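You operate a simulated robot arm through the tools that you are given. There is no shell and no other tool.

You run a simulated robot arm. Do the job below in one go: nothing can be reset, and whatever is moved stays where it is left.

JOB
Press the bearing flush into the block on the press table.
Fine: use the die that bears the block's number; slide the table in to press; then handle up, table out again, die back on the red mat.

Only the result counts: the job must be done as asked and must still hold three seconds after the hand-in. Knocking over, shifting, dropping, spilling or breaking anything else fails it.

ROBOT AND FRAMES
A 6-joint arm with a four-finger gripper, fixed in place. Base frame: the origin is on the floor under the middle of its stand, x ahead of it, y to its left, z up. Lengths are in m, angles in rad, forces in N, time in s.
With the tool pointing down near the work surface it reaches from about 0.56 to 0.88 m from the base axis. Its first joint turns from -2.897 to 2.897 rad. Payload 3.43 kg.
The tool frame sits at the grasp point between the pads (the TCP): z along the fingers, y along the line on which they close. The tips reach 0.03 m beyond it. The gripper opens to 0.12 m; its body begins 0.085 m behind the TCP.
Orientation is that of the tool frame in the base frame, as a unit quaternion [x, y, z, w]. With the fingers straight down and closing along the base's y, the tool's x points along the base's -x, its y along +y and its z along -z.

CONTROLS
- The arm moves only by the tool play_rows. Its argument "rows" is a list of rows, each a list of 3 entries, a list of its own where there are three numbers: the shift along the base's x, y, z in units of 250 mm (1.0 is 250 mm), then the turn, a rotation vector about the base's x, y, z in units of 45 degrees (1.0 is 45 degrees), then the finger opening in m, from 0 to 0.12. In form: [[[x, y, z], [ax, ay, az], jaw], ...]. A call has 1 to 20 rows; each row is the pose to reach, as a shift and turn from the pose commanded when the call began. A call with a number of a shift or a turn outside -1 to 1 is refused whole. Each row takes 0.2 s and may step no farther than 0.05 m and 0.15 rad from the row before; otherwise, or with a gripper value out of range, the whole call is refused. Where a pose cannot be reached the arm comes as near as it can. A force on the tool above 90 N (or 10 N above the force at the start of the call, whichever is more), or a blocked arm, ends the call early, and 0.2 s more pass. The fingers move at their own pace (about 0.1362 m/s each) and stop on an object; they squeeze with about 23 N. The grip force told is the motor's: it shows also when the fingers shut on nothing. Time passes only in rows, and 0.2 s behind the last, so rows that repeat a pose let the fingers close. The reply holds the time, the measured pose of the TCP, the force on the tool along the base axes, the opening and the grip force, in the units named above and with some noise, with the torque about the TCP (base axes, N m) and any sound that the robot's microphone picked up.
- Cameras (640 x 400 px; columns grow to the right, rows downward): "scene" is fixed at [0.2217, 0.4988, 1.6053]; the picture's right is [-0.72, -0.69, 0.00], its down [-0.24, 0.25, -0.94] and it looks along [0.65, -0.68, -0.34] (base axes); focal length 268 px, centre (320, 200). "wrist" rides on the gripper at [0.071, -0.017, -0.121] in the tool frame; the picture's right is [0.23, 0.97, 0.00], its down [-0.81, 0.19, -0.55] and it looks along [-0.54, 0.13, 0.83] (tool axes); focal length 275 px, centre (320, 200). There is no depth. A picture from a camera that has moved, and an enlarged one, comes with that camera's place and axes in the base frame and with its lens.
- snapshot(camera): a new picture of that camera. It takes no simulated time.
- slide_trunk(by): moves the trunk up (or, below 0, down) by that many m; the arm rides with it, the base frame stays. It gives what a move gives, with no picture.
- enlarge(camera, box): a new picture of the part [left, top, right, bottom] of that camera's present view, enlarged. It takes no simulated time.
- job_done(): hands the job in; it is judged then, once.

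Nothing tells you positions but the pictures and the camera data. Unless the task says otherwise, let go and move clear before handing in.

The tools are called after "Call:" as a command line: name --argument value ..., lists and objects as JSON in quotes. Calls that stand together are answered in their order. play_rows: Moves the arm, as the interface text tells. Its arguments: {"type":"object","properties":{"rows":{"type":"array","items":{"type":"array"}}},"required":["rows"]} The other tools are called the same way: slide_trunk (by) moves the trunk up or down; snapshot (camera) takes a picture; enlarge (camera, box) takes an enlarged picture of a part of a camera's view; job_done () hands the job in.

At the start:

```text
time_s: 0.0
eef_pos: [0.4707, -0.0601, 1.6019]
tcp_rot: [0.0, 1.0, 0.0, 0.0]
ft_force: [0.0, 0.2, -0.2]
ft_torque: [0.02, 0.01, 0.02]
width: 0.1201
finger_force: 0.1
trunk travel left (down, up): [-0.275, 0.265]
```

scene: 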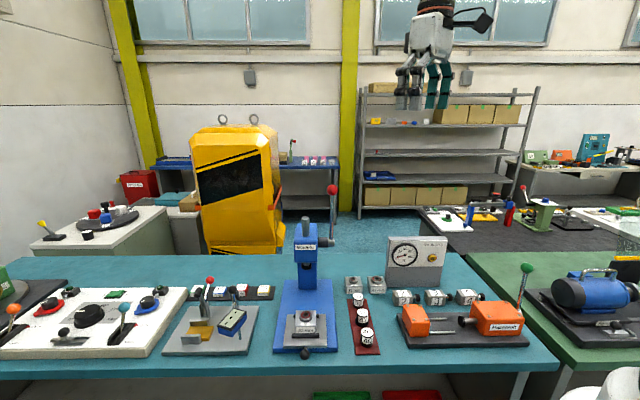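
wrist: 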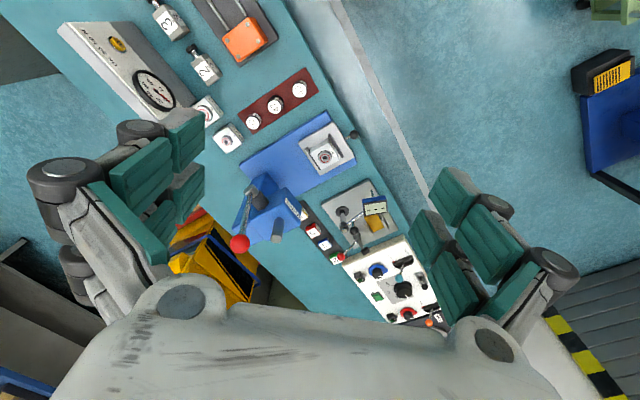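

I see a blue arbor press with a sliding table (block on it), a red mat with three dies, and several other stations on the teal bench. I'll look closer before moving.

Call:
enlarge --camera "scene" --box '[260, 180, 400, 370]'

Call:
enlarge --camera "scene" --box '[270, 290, 390, 365]'

Call:
enlarge --camera "wrist" --box '[180, 60, 380, 260]'

```text
2.11 times, centred on (330, 275) of scene
camera zoom: at [0.2217, 0.4988, 1.6053], right [-0.72, -0.69, 0.0], down [-0.24, 0.25, -0.94], along [0.65, -0.68, -0.34], focal length 565 px, centre (299, 42)
```

zoom: 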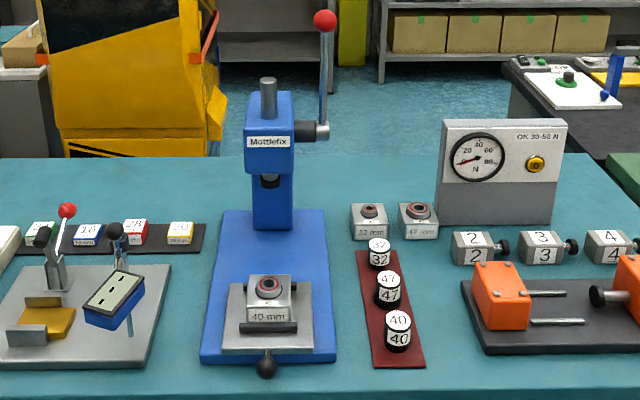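

```text
5.33 times, centred on (330, 328) of scene
camera zoom: at [0.2217, 0.4988, 1.6053], right [-0.72, -0.69, 0.0], down [-0.24, 0.25, -0.94], along [0.65, -0.68, -0.34], focal length 1431 px, centre (267, -480)
```

zoom: 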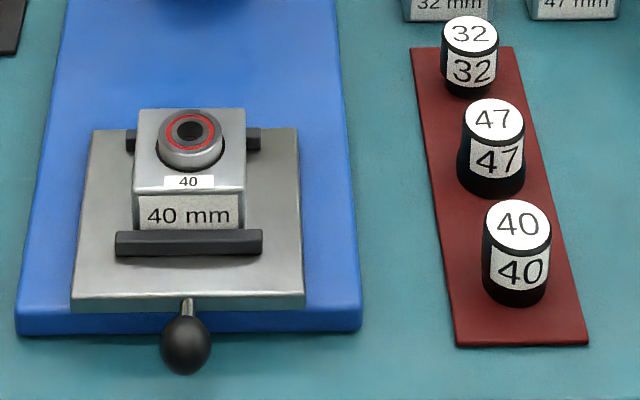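

```text
2.00 times, centred on (280, 160) of wrist
camera zoom: at [0.3981, -0.0773, 1.725], right [-0.23, 0.97, 0.0], down [0.81, 0.19, 0.55], along [0.54, 0.13, -0.83], focal length 551 px, centre (400, 280)
```

zoom: 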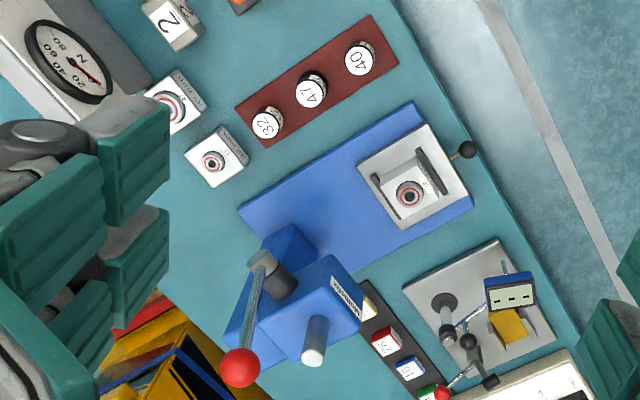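

The 40 mm block sits on the sliding table near (0.74, 0.02, 0.95), and die "40" is near (0.58, -0.09, 0.91) on the red mat. The press ram is near (0.84, -0.075) and the lever ball near (0.78, -0.14, 1.34). Next I'll look at the gripper and the details of the press.

Call:
enlarge --camera "scene" --box '[370, 0, 510, 120]'

Call:
enlarge --camera "scene" --box '[270, 180, 350, 280]'

Call:
enlarge --camera "scene" --box '[280, 300, 340, 360]'

Call:
enlarge --camera "scene" --box '[335, 270, 395, 360]'

```text
3.33 times, centred on (440, 60) of scene
camera zoom: at [0.2217, 0.4988, 1.6053], right [-0.72, -0.69, 0.0], down [-0.24, 0.25, -0.94], along [0.65, -0.68, -0.34], focal length 894 px, centre (-80, 667)
```

zoom: 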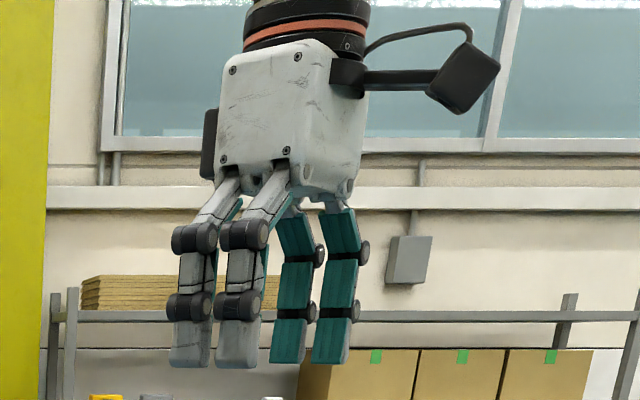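

```text
4.00 times, centred on (310, 230) of scene
camera zoom: at [0.2217, 0.4988, 1.6053], right [-0.72, -0.69, 0.0], down [-0.24, 0.25, -0.94], along [0.65, -0.68, -0.34], focal length 1073 px, centre (360, 80)
```

zoom: 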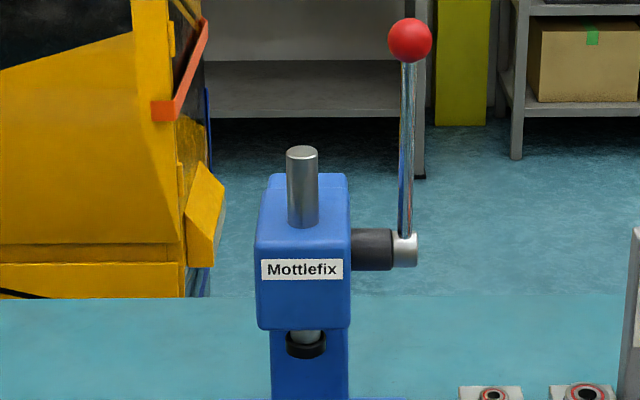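

```text
6.67 times, centred on (310, 330) of scene
camera zoom: at [0.2217, 0.4988, 1.6053], right [-0.72, -0.69, 0.0], down [-0.24, 0.25, -0.94], along [0.65, -0.68, -0.34], focal length 1789 px, centre (387, -667)
```

zoom: 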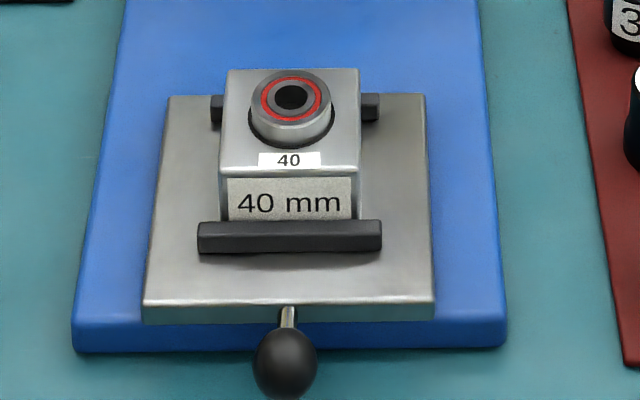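

```text
4.44 times, centred on (365, 315) of scene
camera zoom: at [0.2217, 0.4988, 1.6053], right [-0.72, -0.69, 0.0], down [-0.24, 0.25, -0.94], along [0.65, -0.68, -0.34], focal length 1193 px, centre (120, -311)
```

zoom: 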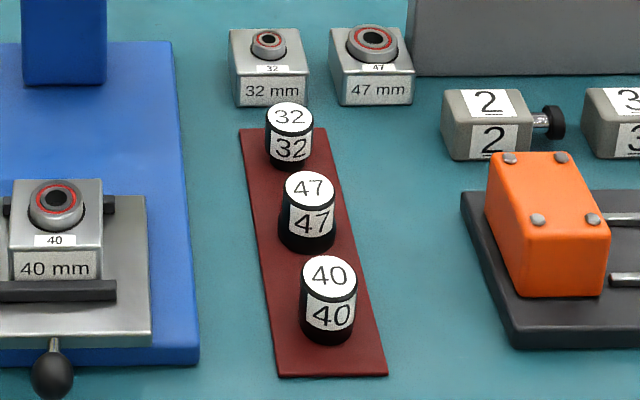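

The ram has a black cap, and the lever is upright on the press's right side. I'll turn the tool 45° to line up with the press and come down a little to get a better wrist view.

Call:
play_rows --rows '[[[0.067, 0.02, -0.133], [0, 0, -0.1667], 0.12], [[0.133, 0.04, -0.267], [0, 0, -0.3333], 0.12], [[0.2, 0.06, -0.4], [0, 0, -0.5], 0.12], [[0.267, 0.08, -0.533], [0, 0, -0.6667], 0.12], [[0.333, 0.1, -0.667], [0, 0, -0.8333], 0.12], [[0.4, 0.12, -0.8], [0, 0, -1.0], 0.12], [[0.4, 0.12, -0.8], [0, 0, -1.0], 0.12]]'

Call:
snapshot --camera "wrist"

Call:
snapshot --camera "scene"

```text
time_s: 1.6
eef_pos: [0.57, -0.0327, 1.4023]
tcp_rot: [0.384, 0.923, -0.001, 0.001]
ft_force: [0.1, 1.2, 0.0]
ft_torque: [-0.01, -0.04, -0.02]
width: 0.1201
finger_force: 0.1
trunk travel left (down, up): [-0.275, 0.265]
```

```text
taken
camera wrist: at [0.5073, 0.0068, 1.5244], right [0.53, 0.85, 0.0], down [0.71, -0.44, 0.55], along [0.47, -0.29, -0.83], focal length 275 px, centre (320, 200)
```

wrist: 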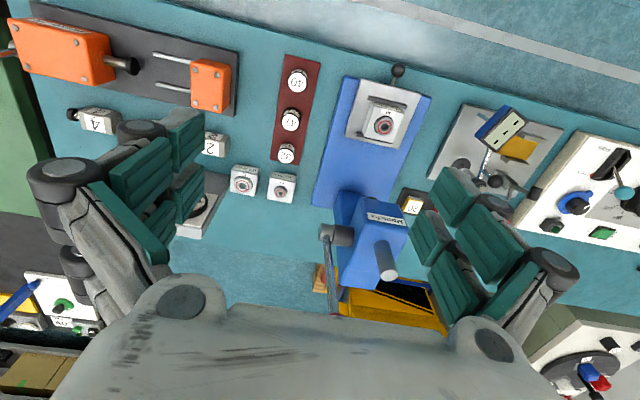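

```text
taken
```

scene: 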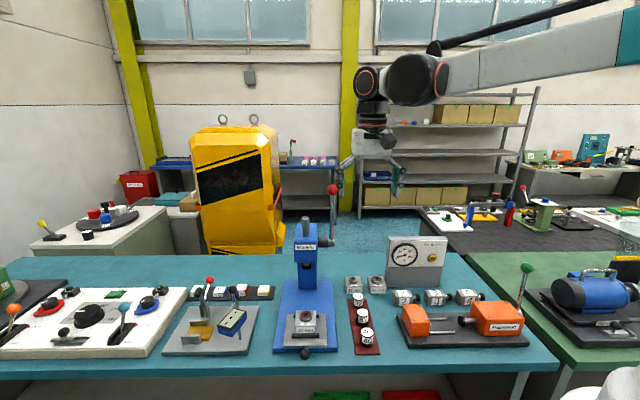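

The wrist view is now aligned with the bench. I'll zoom in on the table, the dies and the press.

Call:
enlarge --camera "wrist" --box '[250, 40, 450, 165]'

Call:
enlarge --camera "wrist" --box '[300, 170, 440, 320]'

```text
3.20 times, centred on (350, 102) of wrist
camera zoom: at [0.5073, 0.0068, 1.5244], right [0.53, 0.85, 0.0], down [0.71, -0.44, 0.55], along [0.47, -0.29, -0.83], focal length 881 px, centre (224, 512)
```

zoom: 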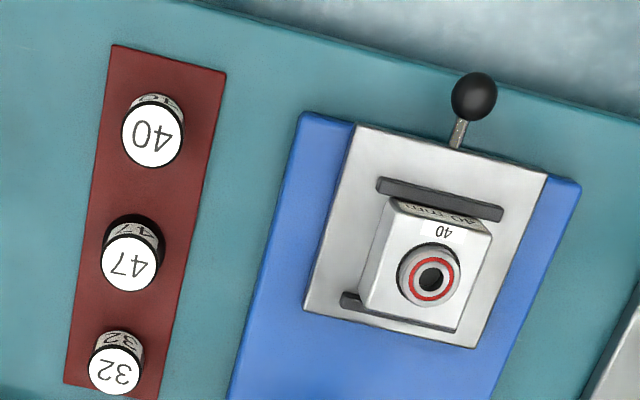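

```text
2.67 times, centred on (370, 245) of wrist
camera zoom: at [0.5073, 0.0068, 1.5244], right [0.53, 0.85, 0.0], down [0.71, -0.44, 0.55], along [0.47, -0.29, -0.83], focal length 734 px, centre (187, 80)
```

zoom: 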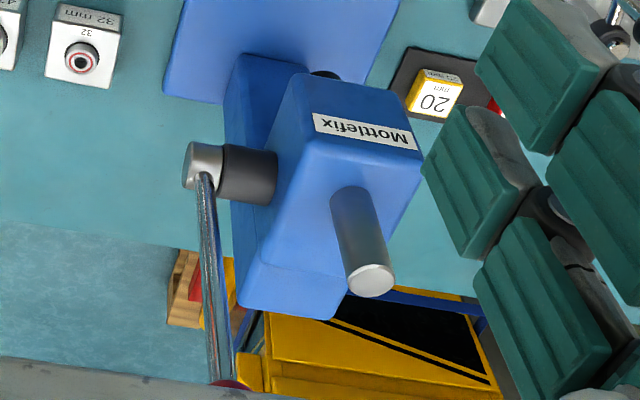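

The press points along about -45° (v ≈ (0.71, -0.70)). Next I'll lower the hand above die 40 for a close look.

Call:
play_rows --rows '[[[0.006, -0.035, -0.14], [0, 0, 0], 0.12], [[0.012, -0.07, -0.28], [0, 0, 0], 0.12], [[0.018, -0.105, -0.42], [0, 0, 0], 0.12], [[0.024, -0.14, -0.56], [0, 0, 0], 0.12], [[0.03, -0.175, -0.7], [0, 0, 0], 0.12], [[0.035, -0.21, -0.84], [0, 0, 0], 0.12], [[0.04, -0.248, -1.0], [0, 0, 0], 0.12], [[0.04, -0.248, -1.0], [0, 0, 0], 0.12]]'

Call:
snapshot --camera "wrist"

Call:
snapshot --camera "scene"

```text
time_s: 3.4
eef_pos: [0.5807, -0.0923, 1.154]
tcp_rot: [0.382, 0.924, 0.0, 0.0]
ft_force: [0.6, 0.0, -0.5]
ft_torque: [0.01, -0.01, -0.01]
width: 0.1197
finger_force: 0.1
trunk travel left (down, up): [-0.275, 0.265]
```

```text
taken
camera wrist: at [0.5186, -0.0524, 1.2752], right [0.53, 0.85, 0.0], down [0.71, -0.44, 0.55], along [0.47, -0.29, -0.83], focal length 275 px, centre (320, 200)
```

wrist: 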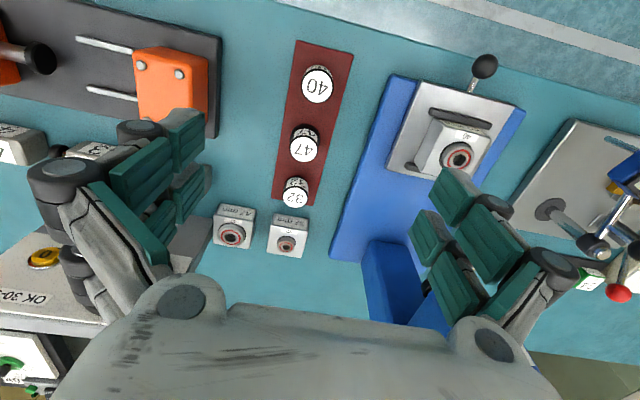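

```text
taken
```

scene: 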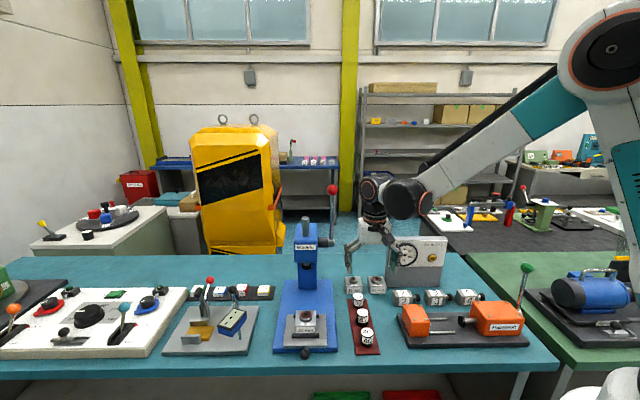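

Call:
enlarge --camera "wrist" --box '[260, 40, 380, 210]'

Call:
enlarge --camera "wrist" --box '[370, 40, 530, 190]'

```text
2.35 times, centred on (320, 125) of wrist
camera zoom: at [0.5186, -0.0524, 1.2752], right [0.53, 0.85, 0.0], down [0.71, -0.44, 0.55], along [0.47, -0.29, -0.83], focal length 648 px, centre (320, 376)
```

zoom: 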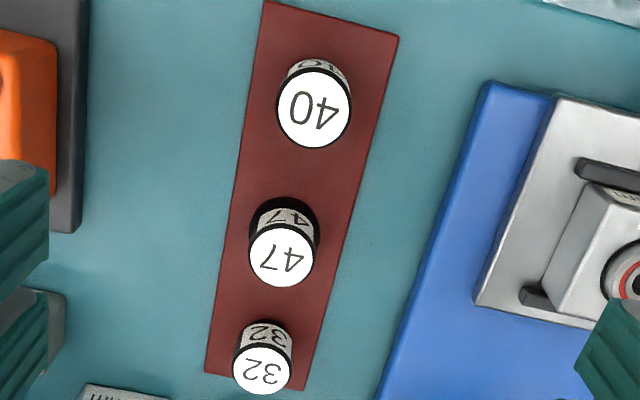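

```text
2.67 times, centred on (450, 115) of wrist
camera zoom: at [0.5186, -0.0524, 1.2752], right [0.53, 0.85, 0.0], down [0.71, -0.44, 0.55], along [0.47, -0.29, -0.83], focal length 734 px, centre (-27, 427)
```

zoom: 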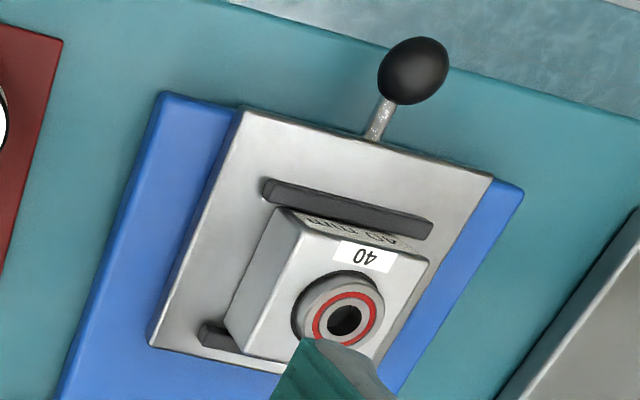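

Die 40's top is at about (0.579, -0.094, 0.903) and it is 40 mm across. I'll lower the hand to z = 1.0 above it with the fingers at 75 mm and check the alignment.

Call:
play_rows --rows '[[[-0.002, -0.002, -0.15], [0, 0, 0], 0.08], [[-0.004, -0.004, -0.3], [0, 0, 0], 0.08], [[-0.006, -0.006, -0.45], [0, 0, 0], 0.08], [[-0.007, -0.008, -0.608], [0, 0, 0], 0.08], [[-0.007, -0.008, -0.608], [0, 0, 0], 0.08]]'

Call:
snapshot --camera "wrist"

Call:
enlarge --camera "scene" --box '[290, 220, 430, 360]'

```text
time_s: 4.6
eef_pos: [0.5787, -0.0944, 1.0015]
tcp_rot: [0.383, 0.924, 0.0, 0.001]
ft_force: [0.0, -0.9, 0.5]
ft_torque: [-0.02, 0.01, -0.01]
width: 0.08
finger_force: 0.0
trunk travel left (down, up): [-0.275, 0.265]
```

```text
taken
camera wrist: at [0.5154, -0.0554, 1.1243], right [0.53, 0.85, 0.0], down [0.71, -0.44, 0.55], along [0.47, -0.29, -0.83], focal length 275 px, centre (320, 200)
```

wrist: 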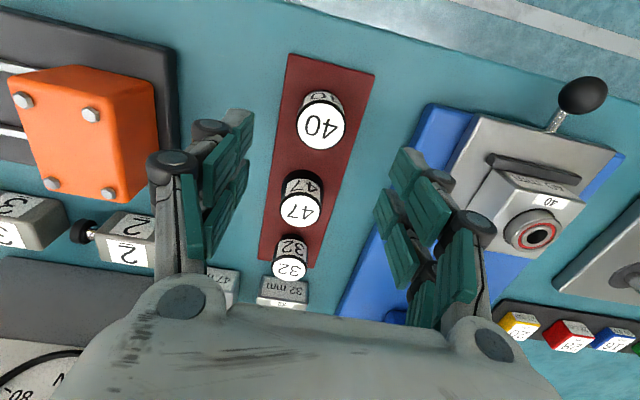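

```text
2.86 times, centred on (360, 290) of scene
camera zoom: at [0.2217, 0.4988, 1.6053], right [-0.72, -0.69, 0.0], down [-0.24, 0.25, -0.94], along [0.65, -0.68, -0.34], focal length 767 px, centre (206, -57)
```

zoom: 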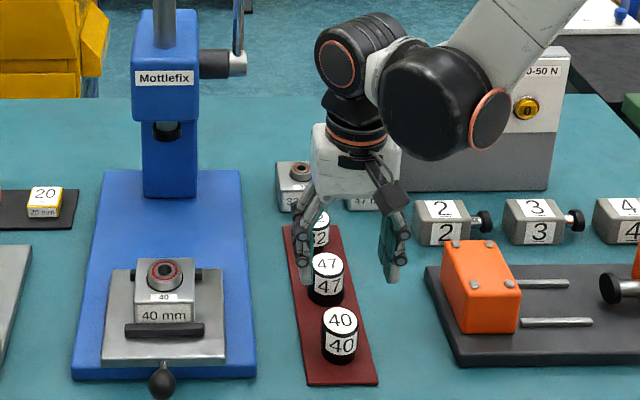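

Call:
enlarge --camera "wrist" --box '[260, 60, 380, 180]'

Call:
enlarge --camera "wrist" --box '[440, 60, 620, 300]'

```text
3.33 times, centred on (320, 120) of wrist
camera zoom: at [0.5154, -0.0554, 1.1243], right [0.53, 0.85, 0.0], down [0.71, -0.44, 0.55], along [0.47, -0.29, -0.83], focal length 918 px, centre (320, 467)
```

zoom: 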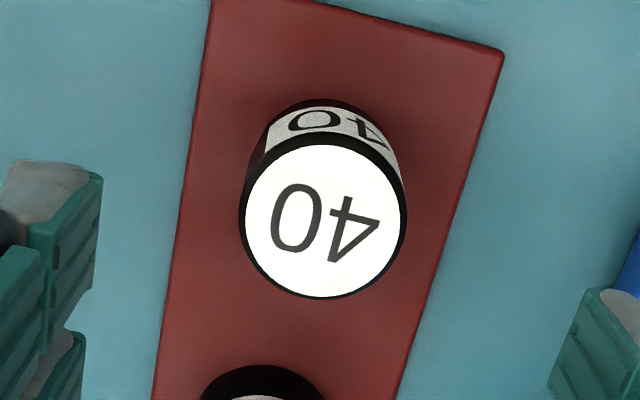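

```text
1.67 times, centred on (530, 180) of wrist
camera zoom: at [0.5154, -0.0554, 1.1243], right [0.53, 0.85, 0.0], down [0.71, -0.44, 0.55], along [0.47, -0.29, -0.83], focal length 459 px, centre (-30, 233)
```

zoom: 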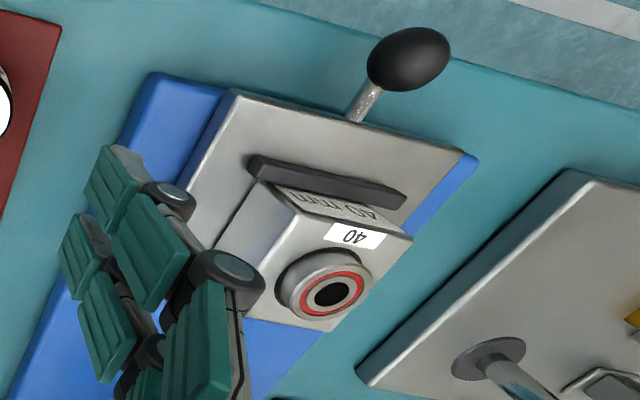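

Die 40 is directly under the TCP. I'll descend to z = 0.90, with the tips about 1 cm above the mat, and then check the view.

Call:
play_rows --rows '[[[-0.002, 0.001, -0.12], [0, 0, 0], 0.08], [[-0.004, 0.002, -0.24], [0, 0, 0], 0.08], [[-0.004, 0.002, -0.36], [0, 0, 0], 0.08], [[-0.004, 0.002, -0.4], [0, 0, 0], 0.08], [[-0.004, 0.002, -0.4], [0, 0, 0], 0.08]]'

Call:
snapshot --camera "wrist"

Call:
enlarge --camera "scene" --box '[320, 250, 420, 360]'

```text
time_s: 5.8
eef_pos: [0.5761, -0.0933, 0.9016]
tcp_rot: [0.383, 0.924, 0.0, 0.0]
ft_force: [-0.6, 1.2, 0.0]
ft_torque: [-0.02, 0.01, -0.03]
width: 0.0802
finger_force: 0.1
trunk travel left (down, up): [-0.275, 0.265]
```

```text
taken
camera wrist: at [0.5136, -0.0547, 1.0236], right [0.53, 0.85, 0.0], down [0.71, -0.44, 0.55], along [0.47, -0.29, -0.83], focal length 275 px, centre (320, 200)
```

wrist: 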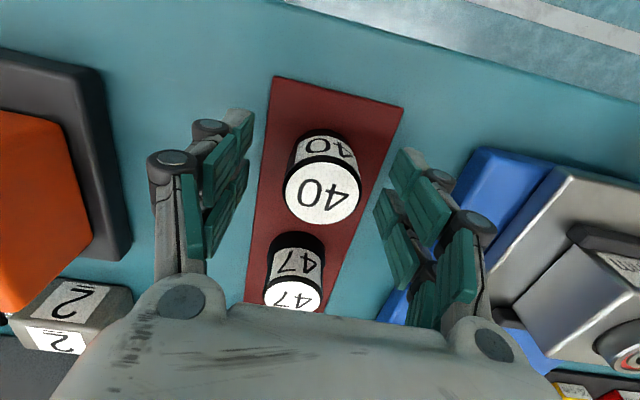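

```text
3.64 times, centred on (370, 305) of scene
camera zoom: at [0.2217, 0.4988, 1.6053], right [-0.72, -0.69, 0.0], down [-0.24, 0.25, -0.94], along [0.65, -0.68, -0.34], focal length 976 px, centre (138, -182)
```

zoom: 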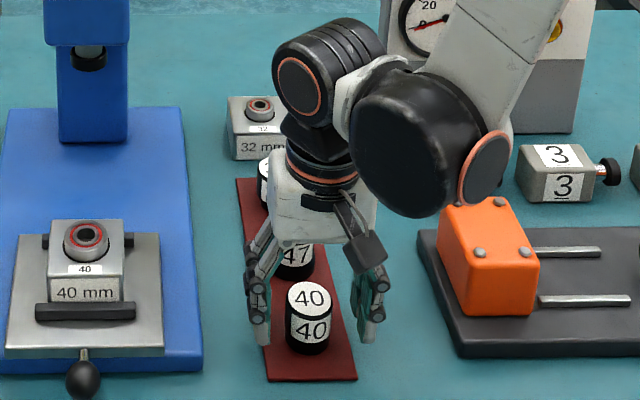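

Call:
enlarge --camera "wrist" --box '[265, 110, 385, 240]'

Call:
enlarge --camera "scene" --box '[350, 310, 390, 360]'

```text
3.08 times, centred on (325, 175) of wrist
camera zoom: at [0.5136, -0.0547, 1.0236], right [0.53, 0.85, 0.0], down [0.71, -0.44, 0.55], along [0.47, -0.29, -0.83], focal length 847 px, centre (305, 277)
```

zoom: 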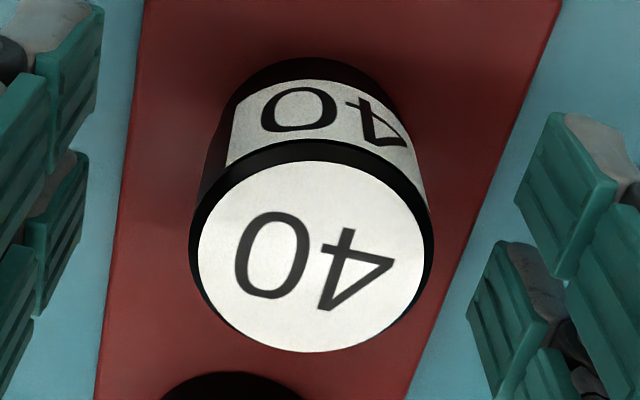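

```text
8.00 times, centred on (370, 335) of scene
camera zoom: at [0.2217, 0.4988, 1.6053], right [-0.72, -0.69, 0.0], down [-0.24, 0.25, -0.94], along [0.65, -0.68, -0.34], focal length 2147 px, centre (-80, -880)
```

zoom: 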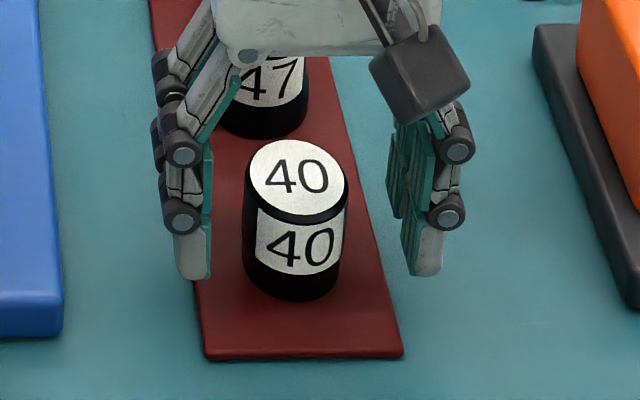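

The die sits centred between the fingers. I'll close on it.

Call:
play_rows --rows '[[[0, 0, 0], [0, 0, 0], 0.05], [[0, 0, 0], [0, 0, 0], 0.03], [[0, 0, 0], [0, 0, 0], 0.02], [[0, 0, 0], [0, 0, 0], 0.02]]'

Call:
snapshot --camera "wrist"

Call:
enlarge --camera "scene" --box '[350, 300, 390, 350]'

```text
time_s: 6.8
eef_pos: [0.5762, -0.0936, 0.9022]
tcp_rot: [0.382, 0.924, 0.0, -0.001]
ft_force: [0.7, 0.9, 2.2]
ft_torque: [0.1, -0.1, 0.04]
width: 0.0409
finger_force: 23.1
trunk travel left (down, up): [-0.275, 0.265]
```

```text
taken
camera wrist: at [0.5136, -0.0547, 1.0238], right [0.53, 0.85, 0.0], down [0.71, -0.44, 0.55], along [0.47, -0.29, -0.83], focal length 275 px, centre (320, 200)
```

wrist: 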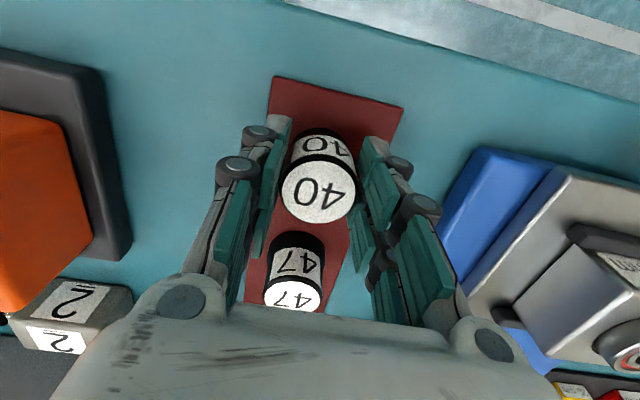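

```text
8.00 times, centred on (370, 325) of scene
camera zoom: at [0.2217, 0.4988, 1.6053], right [-0.72, -0.69, 0.0], down [-0.24, 0.25, -0.94], along [0.65, -0.68, -0.34], focal length 2147 px, centre (-80, -800)
```

zoom: 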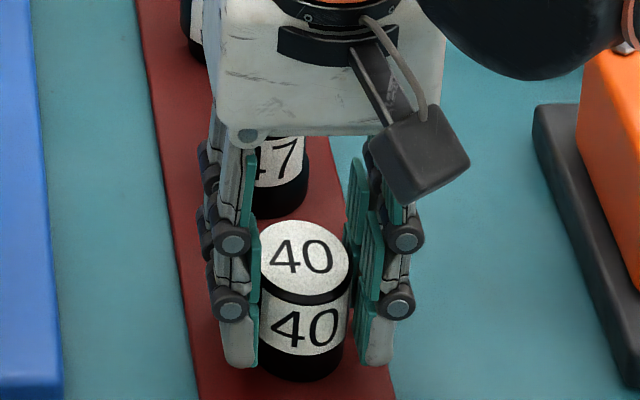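

The die is held (width 41 mm, grip 23 N). I'll lift it straight up to z = 1.12, then move above the block near (0.749, 0.022) and look for the bearing past the die.

Call:
play_rows --rows '[[[0, 0, 0.12], [0, 0, 0], 0.02], [[0, 0, 0.28], [0, 0, 0], 0.02], [[0, 0, 0.44], [0, 0, 0], 0.02], [[0, 0, 0.6], [0, 0, 0], 0.02], [[0, 0, 0.75], [0, 0, 0], 0.02], [[0, 0, 0.88], [0, 0, 0], 0.02], [[0.1, 0.068, 0.88], [0, 0, 0], 0.02], [[0.22, 0.15, 0.88], [0, 0, 0], 0.02], [[0.34, 0.23, 0.88], [0, 0, 0], 0.02], [[0.46, 0.31, 0.88], [0, 0, 0], 0.02], [[0.58, 0.39, 0.88], [0, 0, 0], 0.02], [[0.65, 0.44, 0.88], [0, 0, 0], 0.02], [[0.684, 0.462, 0.88], [0, 0, 0], 0.02], [[0.684, 0.462, 0.88], [0, 0, 0], 0.02]]'

Call:
snapshot --camera "wrist"

Call:
snapshot --camera "scene"

```text
time_s: 9.8
eef_pos: [0.7488, 0.02, 1.1221]
tcp_rot: [0.383, 0.924, 0.0, 0.0]
ft_force: [0.4, 0.1, -2.2]
ft_torque: [0.03, -0.02, -0.02]
width: 0.0412
finger_force: 23.2
trunk travel left (down, up): [-0.275, 0.265]
```

```text
taken
camera wrist: at [0.6857, 0.0597, 1.2429], right [0.53, 0.85, 0.0], down [0.71, -0.44, 0.55], along [0.47, -0.29, -0.83], focal length 275 px, centre (320, 200)
```

wrist: 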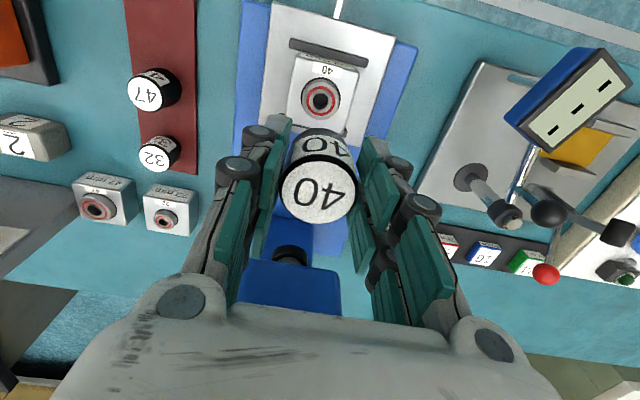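

```text
taken
```

scene: 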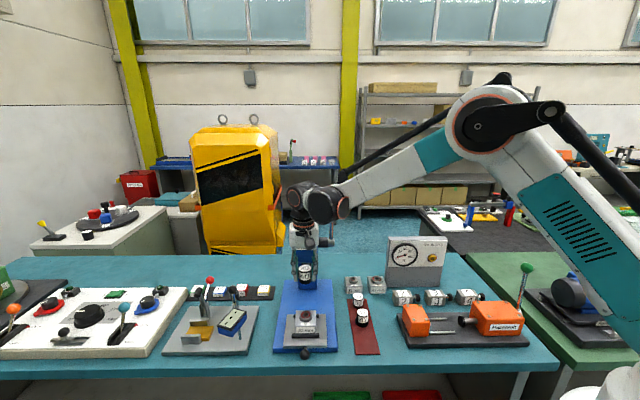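

Call:
enlarge --camera "wrist" --box '[260, 40, 380, 160]'

Call:
enlarge --camera "scene" --box '[260, 170, 360, 270]'

Call:
enlarge --camera "wrist" --box '[230, 110, 420, 310]'

```text
3.33 times, centred on (320, 100) of wrist
camera zoom: at [0.6857, 0.0597, 1.2429], right [0.53, 0.85, 0.0], down [0.71, -0.44, 0.55], along [0.47, -0.29, -0.83], focal length 918 px, centre (320, 533)
```

zoom: 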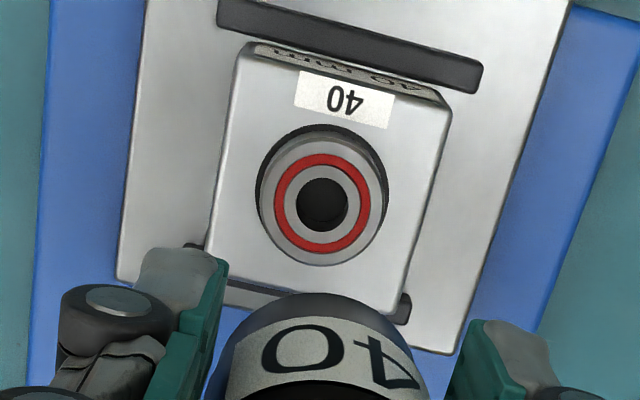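

```text
4.00 times, centred on (310, 220) of scene
camera zoom: at [0.2217, 0.4988, 1.6053], right [-0.72, -0.69, 0.0], down [-0.24, 0.25, -0.94], along [0.65, -0.68, -0.34], focal length 1073 px, centre (360, 120)
```

zoom: 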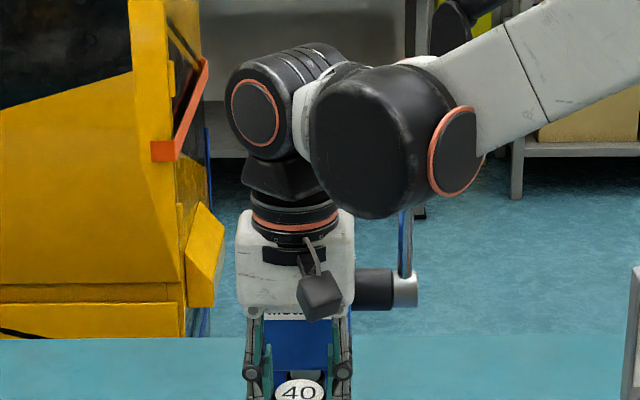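

```text
2.00 times, centred on (325, 210) of wrist
camera zoom: at [0.6857, 0.0597, 1.2429], right [0.53, 0.85, 0.0], down [0.71, -0.44, 0.55], along [0.47, -0.29, -0.83], focal length 551 px, centre (310, 180)
```

zoom: 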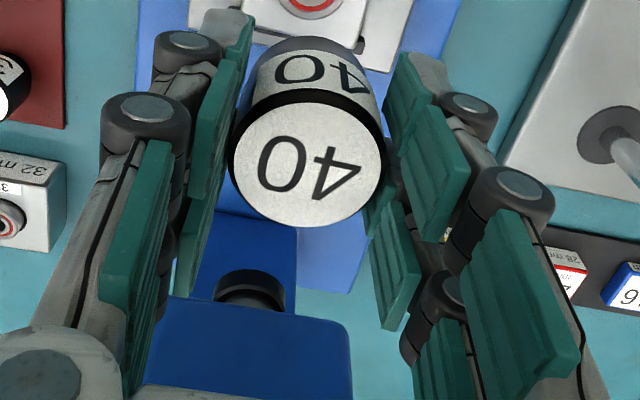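

The bearing is directly under the held die to within about 1 mm. I'll lower the die to just above it.

Call:
play_rows --rows '[[[0, 0, -0.12], [0, 0, 0], 0.02], [[0, 0, -0.24], [0, 0, 0], 0.02], [[0, 0, -0.36], [0, 0, 0], 0.02], [[0, 0, -0.44], [0, 0, 0], 0.02], [[0, 0, -0.48], [0, 0, 0], 0.02], [[0, 0, -0.48], [0, 0, 0], 0.02]]'

Call:
snapshot --camera "wrist"

Call:
enlarge --camera "scene" --box '[275, 270, 345, 350]'

```text
time_s: 11.2
eef_pos: [0.7501, 0.0199, 1.0014]
tcp_rot: [0.383, 0.924, 0.0, 0.001]
ft_force: [0.0, -0.3, -3.1]
ft_torque: [0.04, -0.02, 0.03]
width: 0.0412
finger_force: 23.1
trunk travel left (down, up): [-0.275, 0.265]
```

```text
taken
camera wrist: at [0.6861, 0.059, 1.1227], right [0.53, 0.85, 0.0], down [0.71, -0.44, 0.55], along [0.47, -0.29, -0.83], focal length 275 px, centre (320, 200)
```

wrist: 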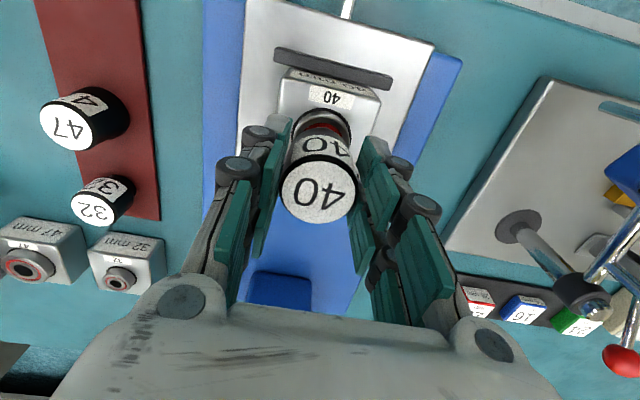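

```text
5.00 times, centred on (310, 310) of scene
camera zoom: at [0.2217, 0.4988, 1.6053], right [-0.72, -0.69, 0.0], down [-0.24, 0.25, -0.94], along [0.65, -0.68, -0.34], focal length 1342 px, centre (370, -350)
```

zoom: 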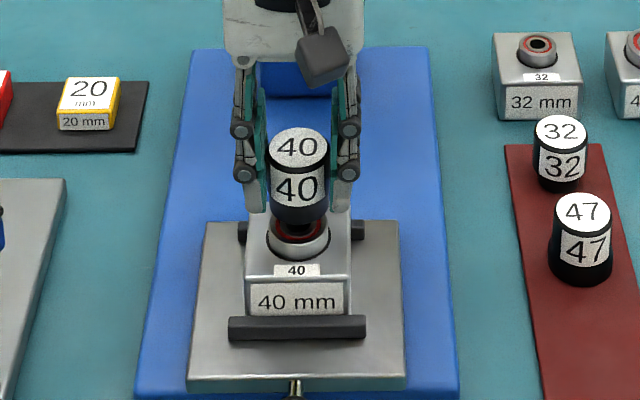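

Call:
enlarge --camera "scene" --box '[293, 290, 323, 330]'

Call:
enlarge --camera "wrist" --box '[270, 70, 370, 180]'

```text
10.00 times, centred on (308, 310) of scene
camera zoom: at [0.2217, 0.4988, 1.6053], right [-0.72, -0.69, 0.0], down [-0.24, 0.25, -0.94], along [0.65, -0.68, -0.34], focal length 2683 px, centre (440, -900)
```

zoom: 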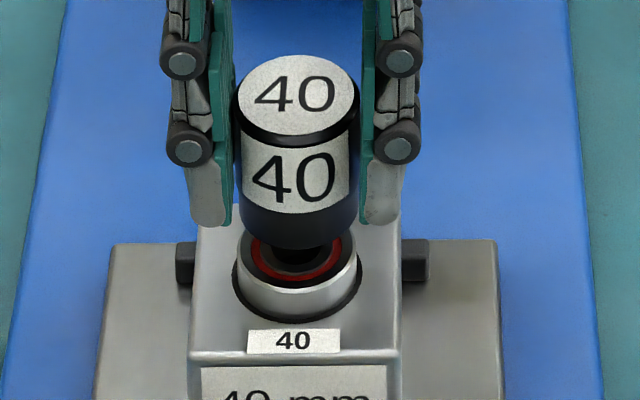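

```text
3.64 times, centred on (320, 125) of wrist
camera zoom: at [0.6861, 0.059, 1.1227], right [0.53, 0.85, 0.0], down [0.71, -0.44, 0.55], along [0.47, -0.29, -0.83], focal length 1001 px, centre (320, 473)
```

zoom: 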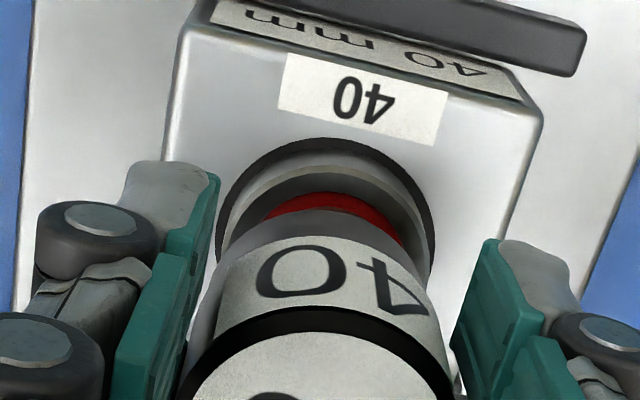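

Alignment in u looks good. I'll lower a little more in small steps while watching the force.

Call:
play_rows --rows '[[[0.002, 0.003, -0.02], [0, 0, 0], 0.02], [[0.002, 0.003, -0.036], [0, 0, 0], 0.02], [[0.002, 0.003, -0.036], [0, 0, 0], 0.02]]'

Call:
enlarge --camera "scene" --box '[293, 290, 323, 330]'

Call:
enlarge --camera "wrist" --box '[270, 70, 370, 180]'

```text
time_s: 12.0
eef_pos: [0.749, 0.0225, 0.9923]
tcp_rot: [0.383, 0.924, 0.0, 0.0]
ft_force: [0.3, 0.0, -3.3]
ft_torque: [0.0, 0.0, -0.02]
width: 0.0409
finger_force: 23.3
trunk travel left (down, up): [-0.275, 0.265]
```

```text
10.00 times, centred on (308, 310) of scene
camera zoom: at [0.2217, 0.4988, 1.6053], right [-0.72, -0.69, 0.0], down [-0.24, 0.25, -0.94], along [0.65, -0.68, -0.34], focal length 2683 px, centre (440, -900)
```

zoom: 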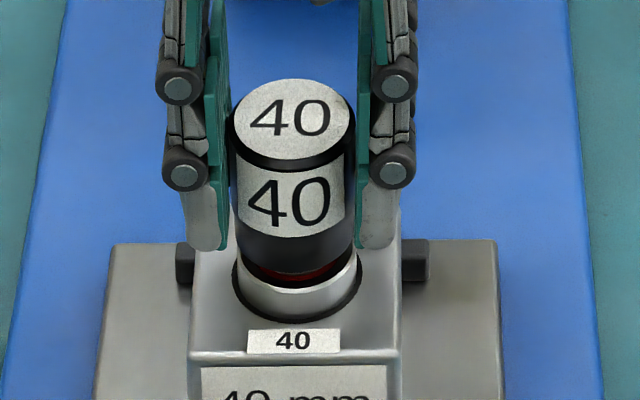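

```text
3.64 times, centred on (320, 125) of wrist
camera zoom: at [0.6866, 0.0607, 1.1139], right [0.53, 0.85, 0.0], down [0.71, -0.44, 0.55], along [0.47, -0.29, -0.83], focal length 1001 px, centre (320, 473)
```

zoom: 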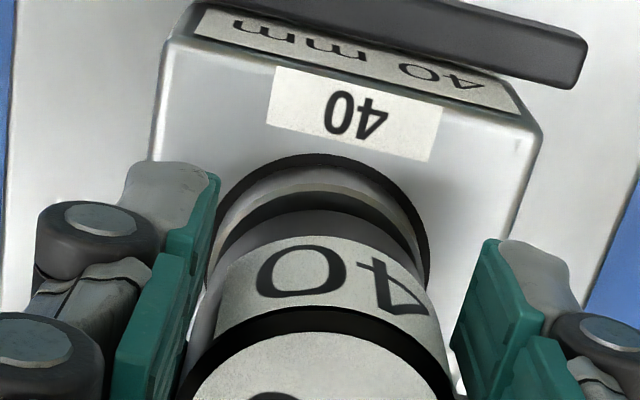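

Force is unchanged, so there is no contact yet. I want to see whether the die has a pilot under it, so I'll raise it a little and zoom in.

Call:
play_rows --rows '[[[0, 0, 0.06], [0, 0, 0], 0.02], [[0, 0, 0.12], [0, 0, 0], 0.02], [[0, 0, 0.12], [0, 0, 0], 0.02]]'

Call:
enlarge --camera "scene" --box '[298, 300, 318, 320]'

Call:
enlarge --camera "scene" --box '[293, 280, 323, 320]'

Call:
enlarge --camera "wrist" --box '[270, 70, 370, 180]'

```text
time_s: 12.8
eef_pos: [0.7493, 0.0217, 1.0238]
tcp_rot: [0.383, 0.924, 0.0, 0.0]
ft_force: [1.1, -0.3, -3.3]
ft_torque: [0.0, -0.01, -0.02]
width: 0.041
finger_force: 23.1
trunk travel left (down, up): [-0.275, 0.265]
```

```text
16.00 times, centred on (308, 310) of scene
camera zoom: at [0.2217, 0.4988, 1.6053], right [-0.72, -0.69, 0.0], down [-0.24, 0.25, -0.94], along [0.65, -0.68, -0.34], focal length 4293 px, centre (512, -1560)
```

zoom: 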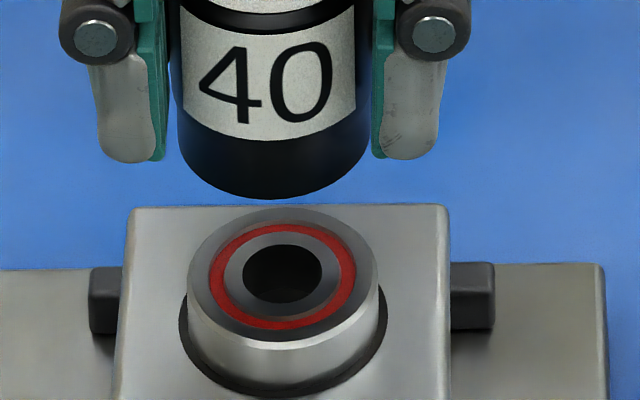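

```text
10.00 times, centred on (308, 300) of scene
camera zoom: at [0.2217, 0.4988, 1.6053], right [-0.72, -0.69, 0.0], down [-0.24, 0.25, -0.94], along [0.65, -0.68, -0.34], focal length 2683 px, centre (440, -800)
```

zoom: 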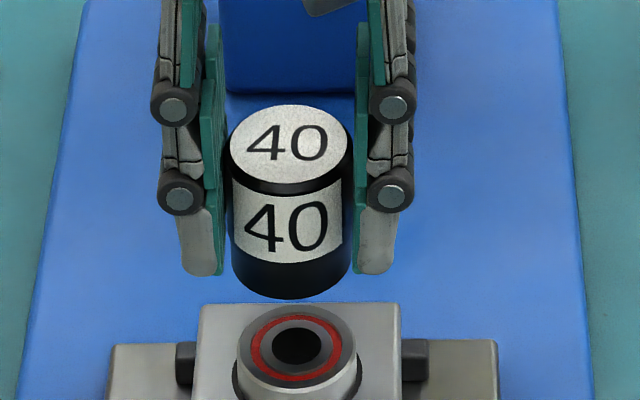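

```text
3.64 times, centred on (320, 125) of wrist
camera zoom: at [0.6865, 0.0614, 1.1444], right [0.53, 0.85, 0.0], down [0.71, -0.44, 0.55], along [0.47, -0.29, -0.83], focal length 1001 px, centre (320, 473)
```

zoom: 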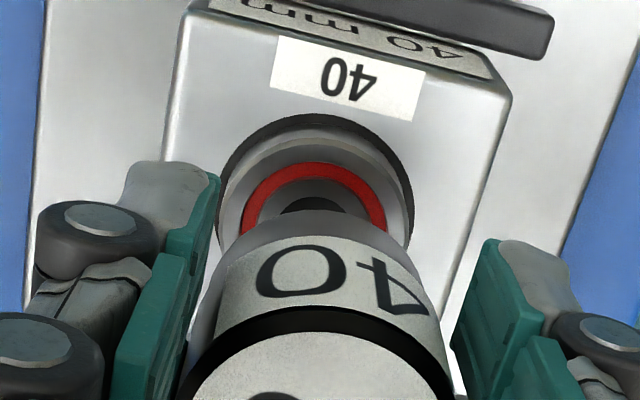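

No pilot is visible and the die looks flat-bottomed. It sits about 1.5 mm to the left (–u), so I'll correct that and lower close to contact again.

Call:
play_rows --rows '[[[-0.004, -0.004, 0], [0, 0, 0], 0.02], [[-0.004, -0.004, -0.06], [0, 0, 0], 0.02], [[-0.004, -0.004, -0.12], [0, 0, 0], 0.02], [[-0.004, -0.004, -0.132], [0, 0, 0], 0.02], [[-0.004, -0.004, -0.132], [0, 0, 0], 0.02]]'

Call:
enlarge --camera "scene" --box '[298, 305, 318, 325]'

Call:
enlarge --camera "wrist" --box '[270, 70, 370, 180]'

```text
time_s: 14.0
eef_pos: [0.7483, 0.021, 0.9889]
tcp_rot: [0.383, 0.924, 0.0, -0.001]
ft_force: [0.3, -0.9, -3.1]
ft_torque: [0.02, 0.04, 0.0]
width: 0.0409
finger_force: 23.4
trunk travel left (down, up): [-0.275, 0.265]
```

```text
16.00 times, centred on (308, 315) of scene
camera zoom: at [0.2217, 0.4988, 1.6053], right [-0.72, -0.69, 0.0], down [-0.24, 0.25, -0.94], along [0.65, -0.68, -0.34], focal length 4293 px, centre (512, -1640)
```

zoom: 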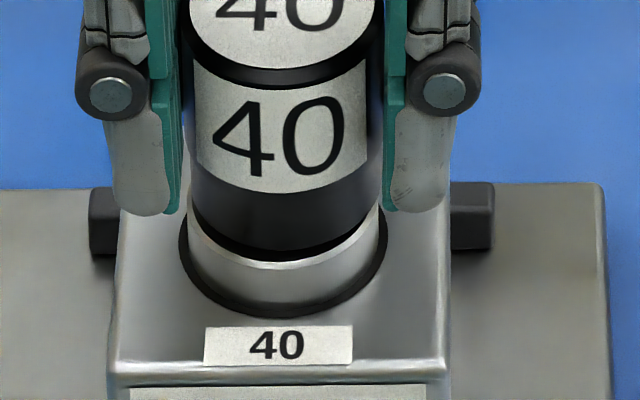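

```text
3.64 times, centred on (320, 125) of wrist
camera zoom: at [0.6852, 0.06, 1.1109], right [0.53, 0.85, 0.0], down [0.71, -0.44, 0.55], along [0.47, -0.29, -0.83], focal length 1001 px, centre (320, 473)
```

zoom: 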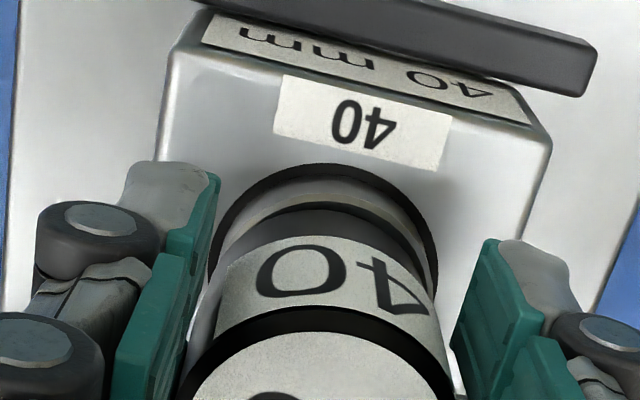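

Alignment in u is now good. I'll lower in 1.5 mm steps while watching the force.

Call:
play_rows --rows '[[[0, 0, -0.006], [0, 0, 0], 0.02], [[0, 0, -0.006], [0, 0, 0], 0.02]]'

Call:
play_rows --rows '[[[0, 0, -0.006], [0, 0, 0], 0.02], [[0, 0, -0.006], [0, 0, 0], 0.02]]'

Call:
enlarge --camera "scene" --box '[298, 305, 318, 325]'

```text
time_s: 14.6
eef_pos: [0.7485, 0.0212, 0.9874]
tcp_rot: [0.383, 0.924, 0.0, 0.0]
ft_force: [0.8, -0.6, 4.8]
ft_torque: [0.01, -0.08, -0.01]
width: 0.0411
finger_force: 23.4
trunk travel left (down, up): [-0.275, 0.265]
```

```text
time_s: 15.2
eef_pos: [0.7476, 0.0228, 0.9863]
tcp_rot: [0.382, 0.924, 0.0, 0.0]
ft_force: [8.3, -1.6, 18.2]
ft_torque: [-0.08, -0.31, 0.05]
width: 0.0412
finger_force: 23.0
trunk travel left (down, up): [-0.275, 0.265]
```

```text
16.00 times, centred on (308, 315) of scene
camera zoom: at [0.2217, 0.4988, 1.6053], right [-0.72, -0.69, 0.0], down [-0.24, 0.25, -0.94], along [0.65, -0.68, -0.34], focal length 4293 px, centre (512, -1640)
```

zoom: 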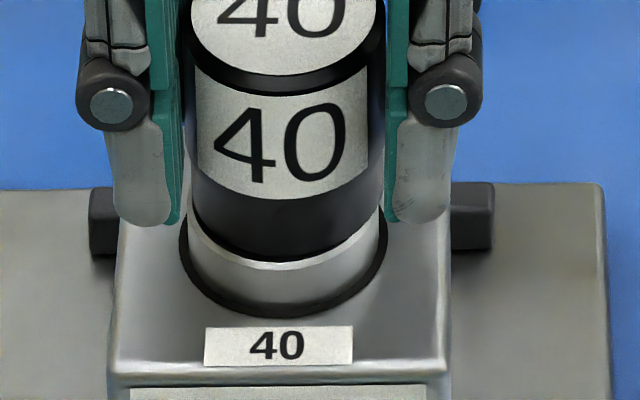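

Contact is at about z = 0.9865. I'll back off to that height, open the fingers gently and check that the die stands on the bearing.

Call:
play_rows --rows '[[[0, 0, 0.007], [0, 0, 0], 0.02], [[0, 0, 0.007], [0, 0, 0], 0.02], [[0, 0, 0.007], [0, 0, 0], 0.045], [[0, 0, 0.007], [0, 0, 0], 0.055], [[0, 0, 0.007], [0, 0, 0], 0.07], [[0, 0, 0.007], [0, 0, 0], 0.07]]'

Call:
enlarge --camera "scene" --box '[293, 290, 323, 330]'

Call:
enlarge --camera "wrist" --box '[240, 70, 400, 250]'

```text
time_s: 16.6
eef_pos: [0.7478, 0.0218, 0.988]
tcp_rot: [0.383, 0.924, 0.0, 0.0]
ft_force: [0.2, 0.3, 0.4]
ft_torque: [-0.03, 0.02, -0.01]
width: 0.0698
finger_force: 0.2
trunk travel left (down, up): [-0.275, 0.265]
```

```text
10.00 times, centred on (308, 310) of scene
camera zoom: at [0.2217, 0.4988, 1.6053], right [-0.72, -0.69, 0.0], down [-0.24, 0.25, -0.94], along [0.65, -0.68, -0.34], focal length 2683 px, centre (440, -900)
```

zoom: 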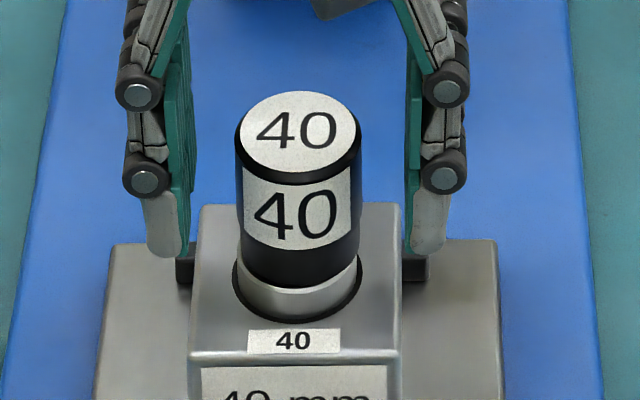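

```text
2.22 times, centred on (320, 160) of wrist
camera zoom: at [0.6848, 0.06, 1.1093], right [0.53, 0.85, 0.0], down [0.71, -0.44, 0.55], along [0.47, -0.29, -0.83], focal length 612 px, centre (320, 289)
```

zoom: 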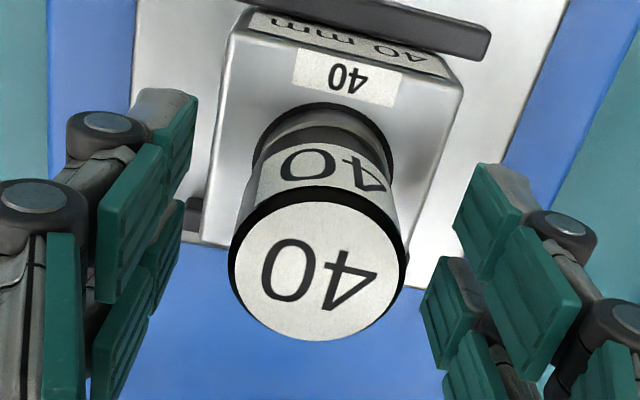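

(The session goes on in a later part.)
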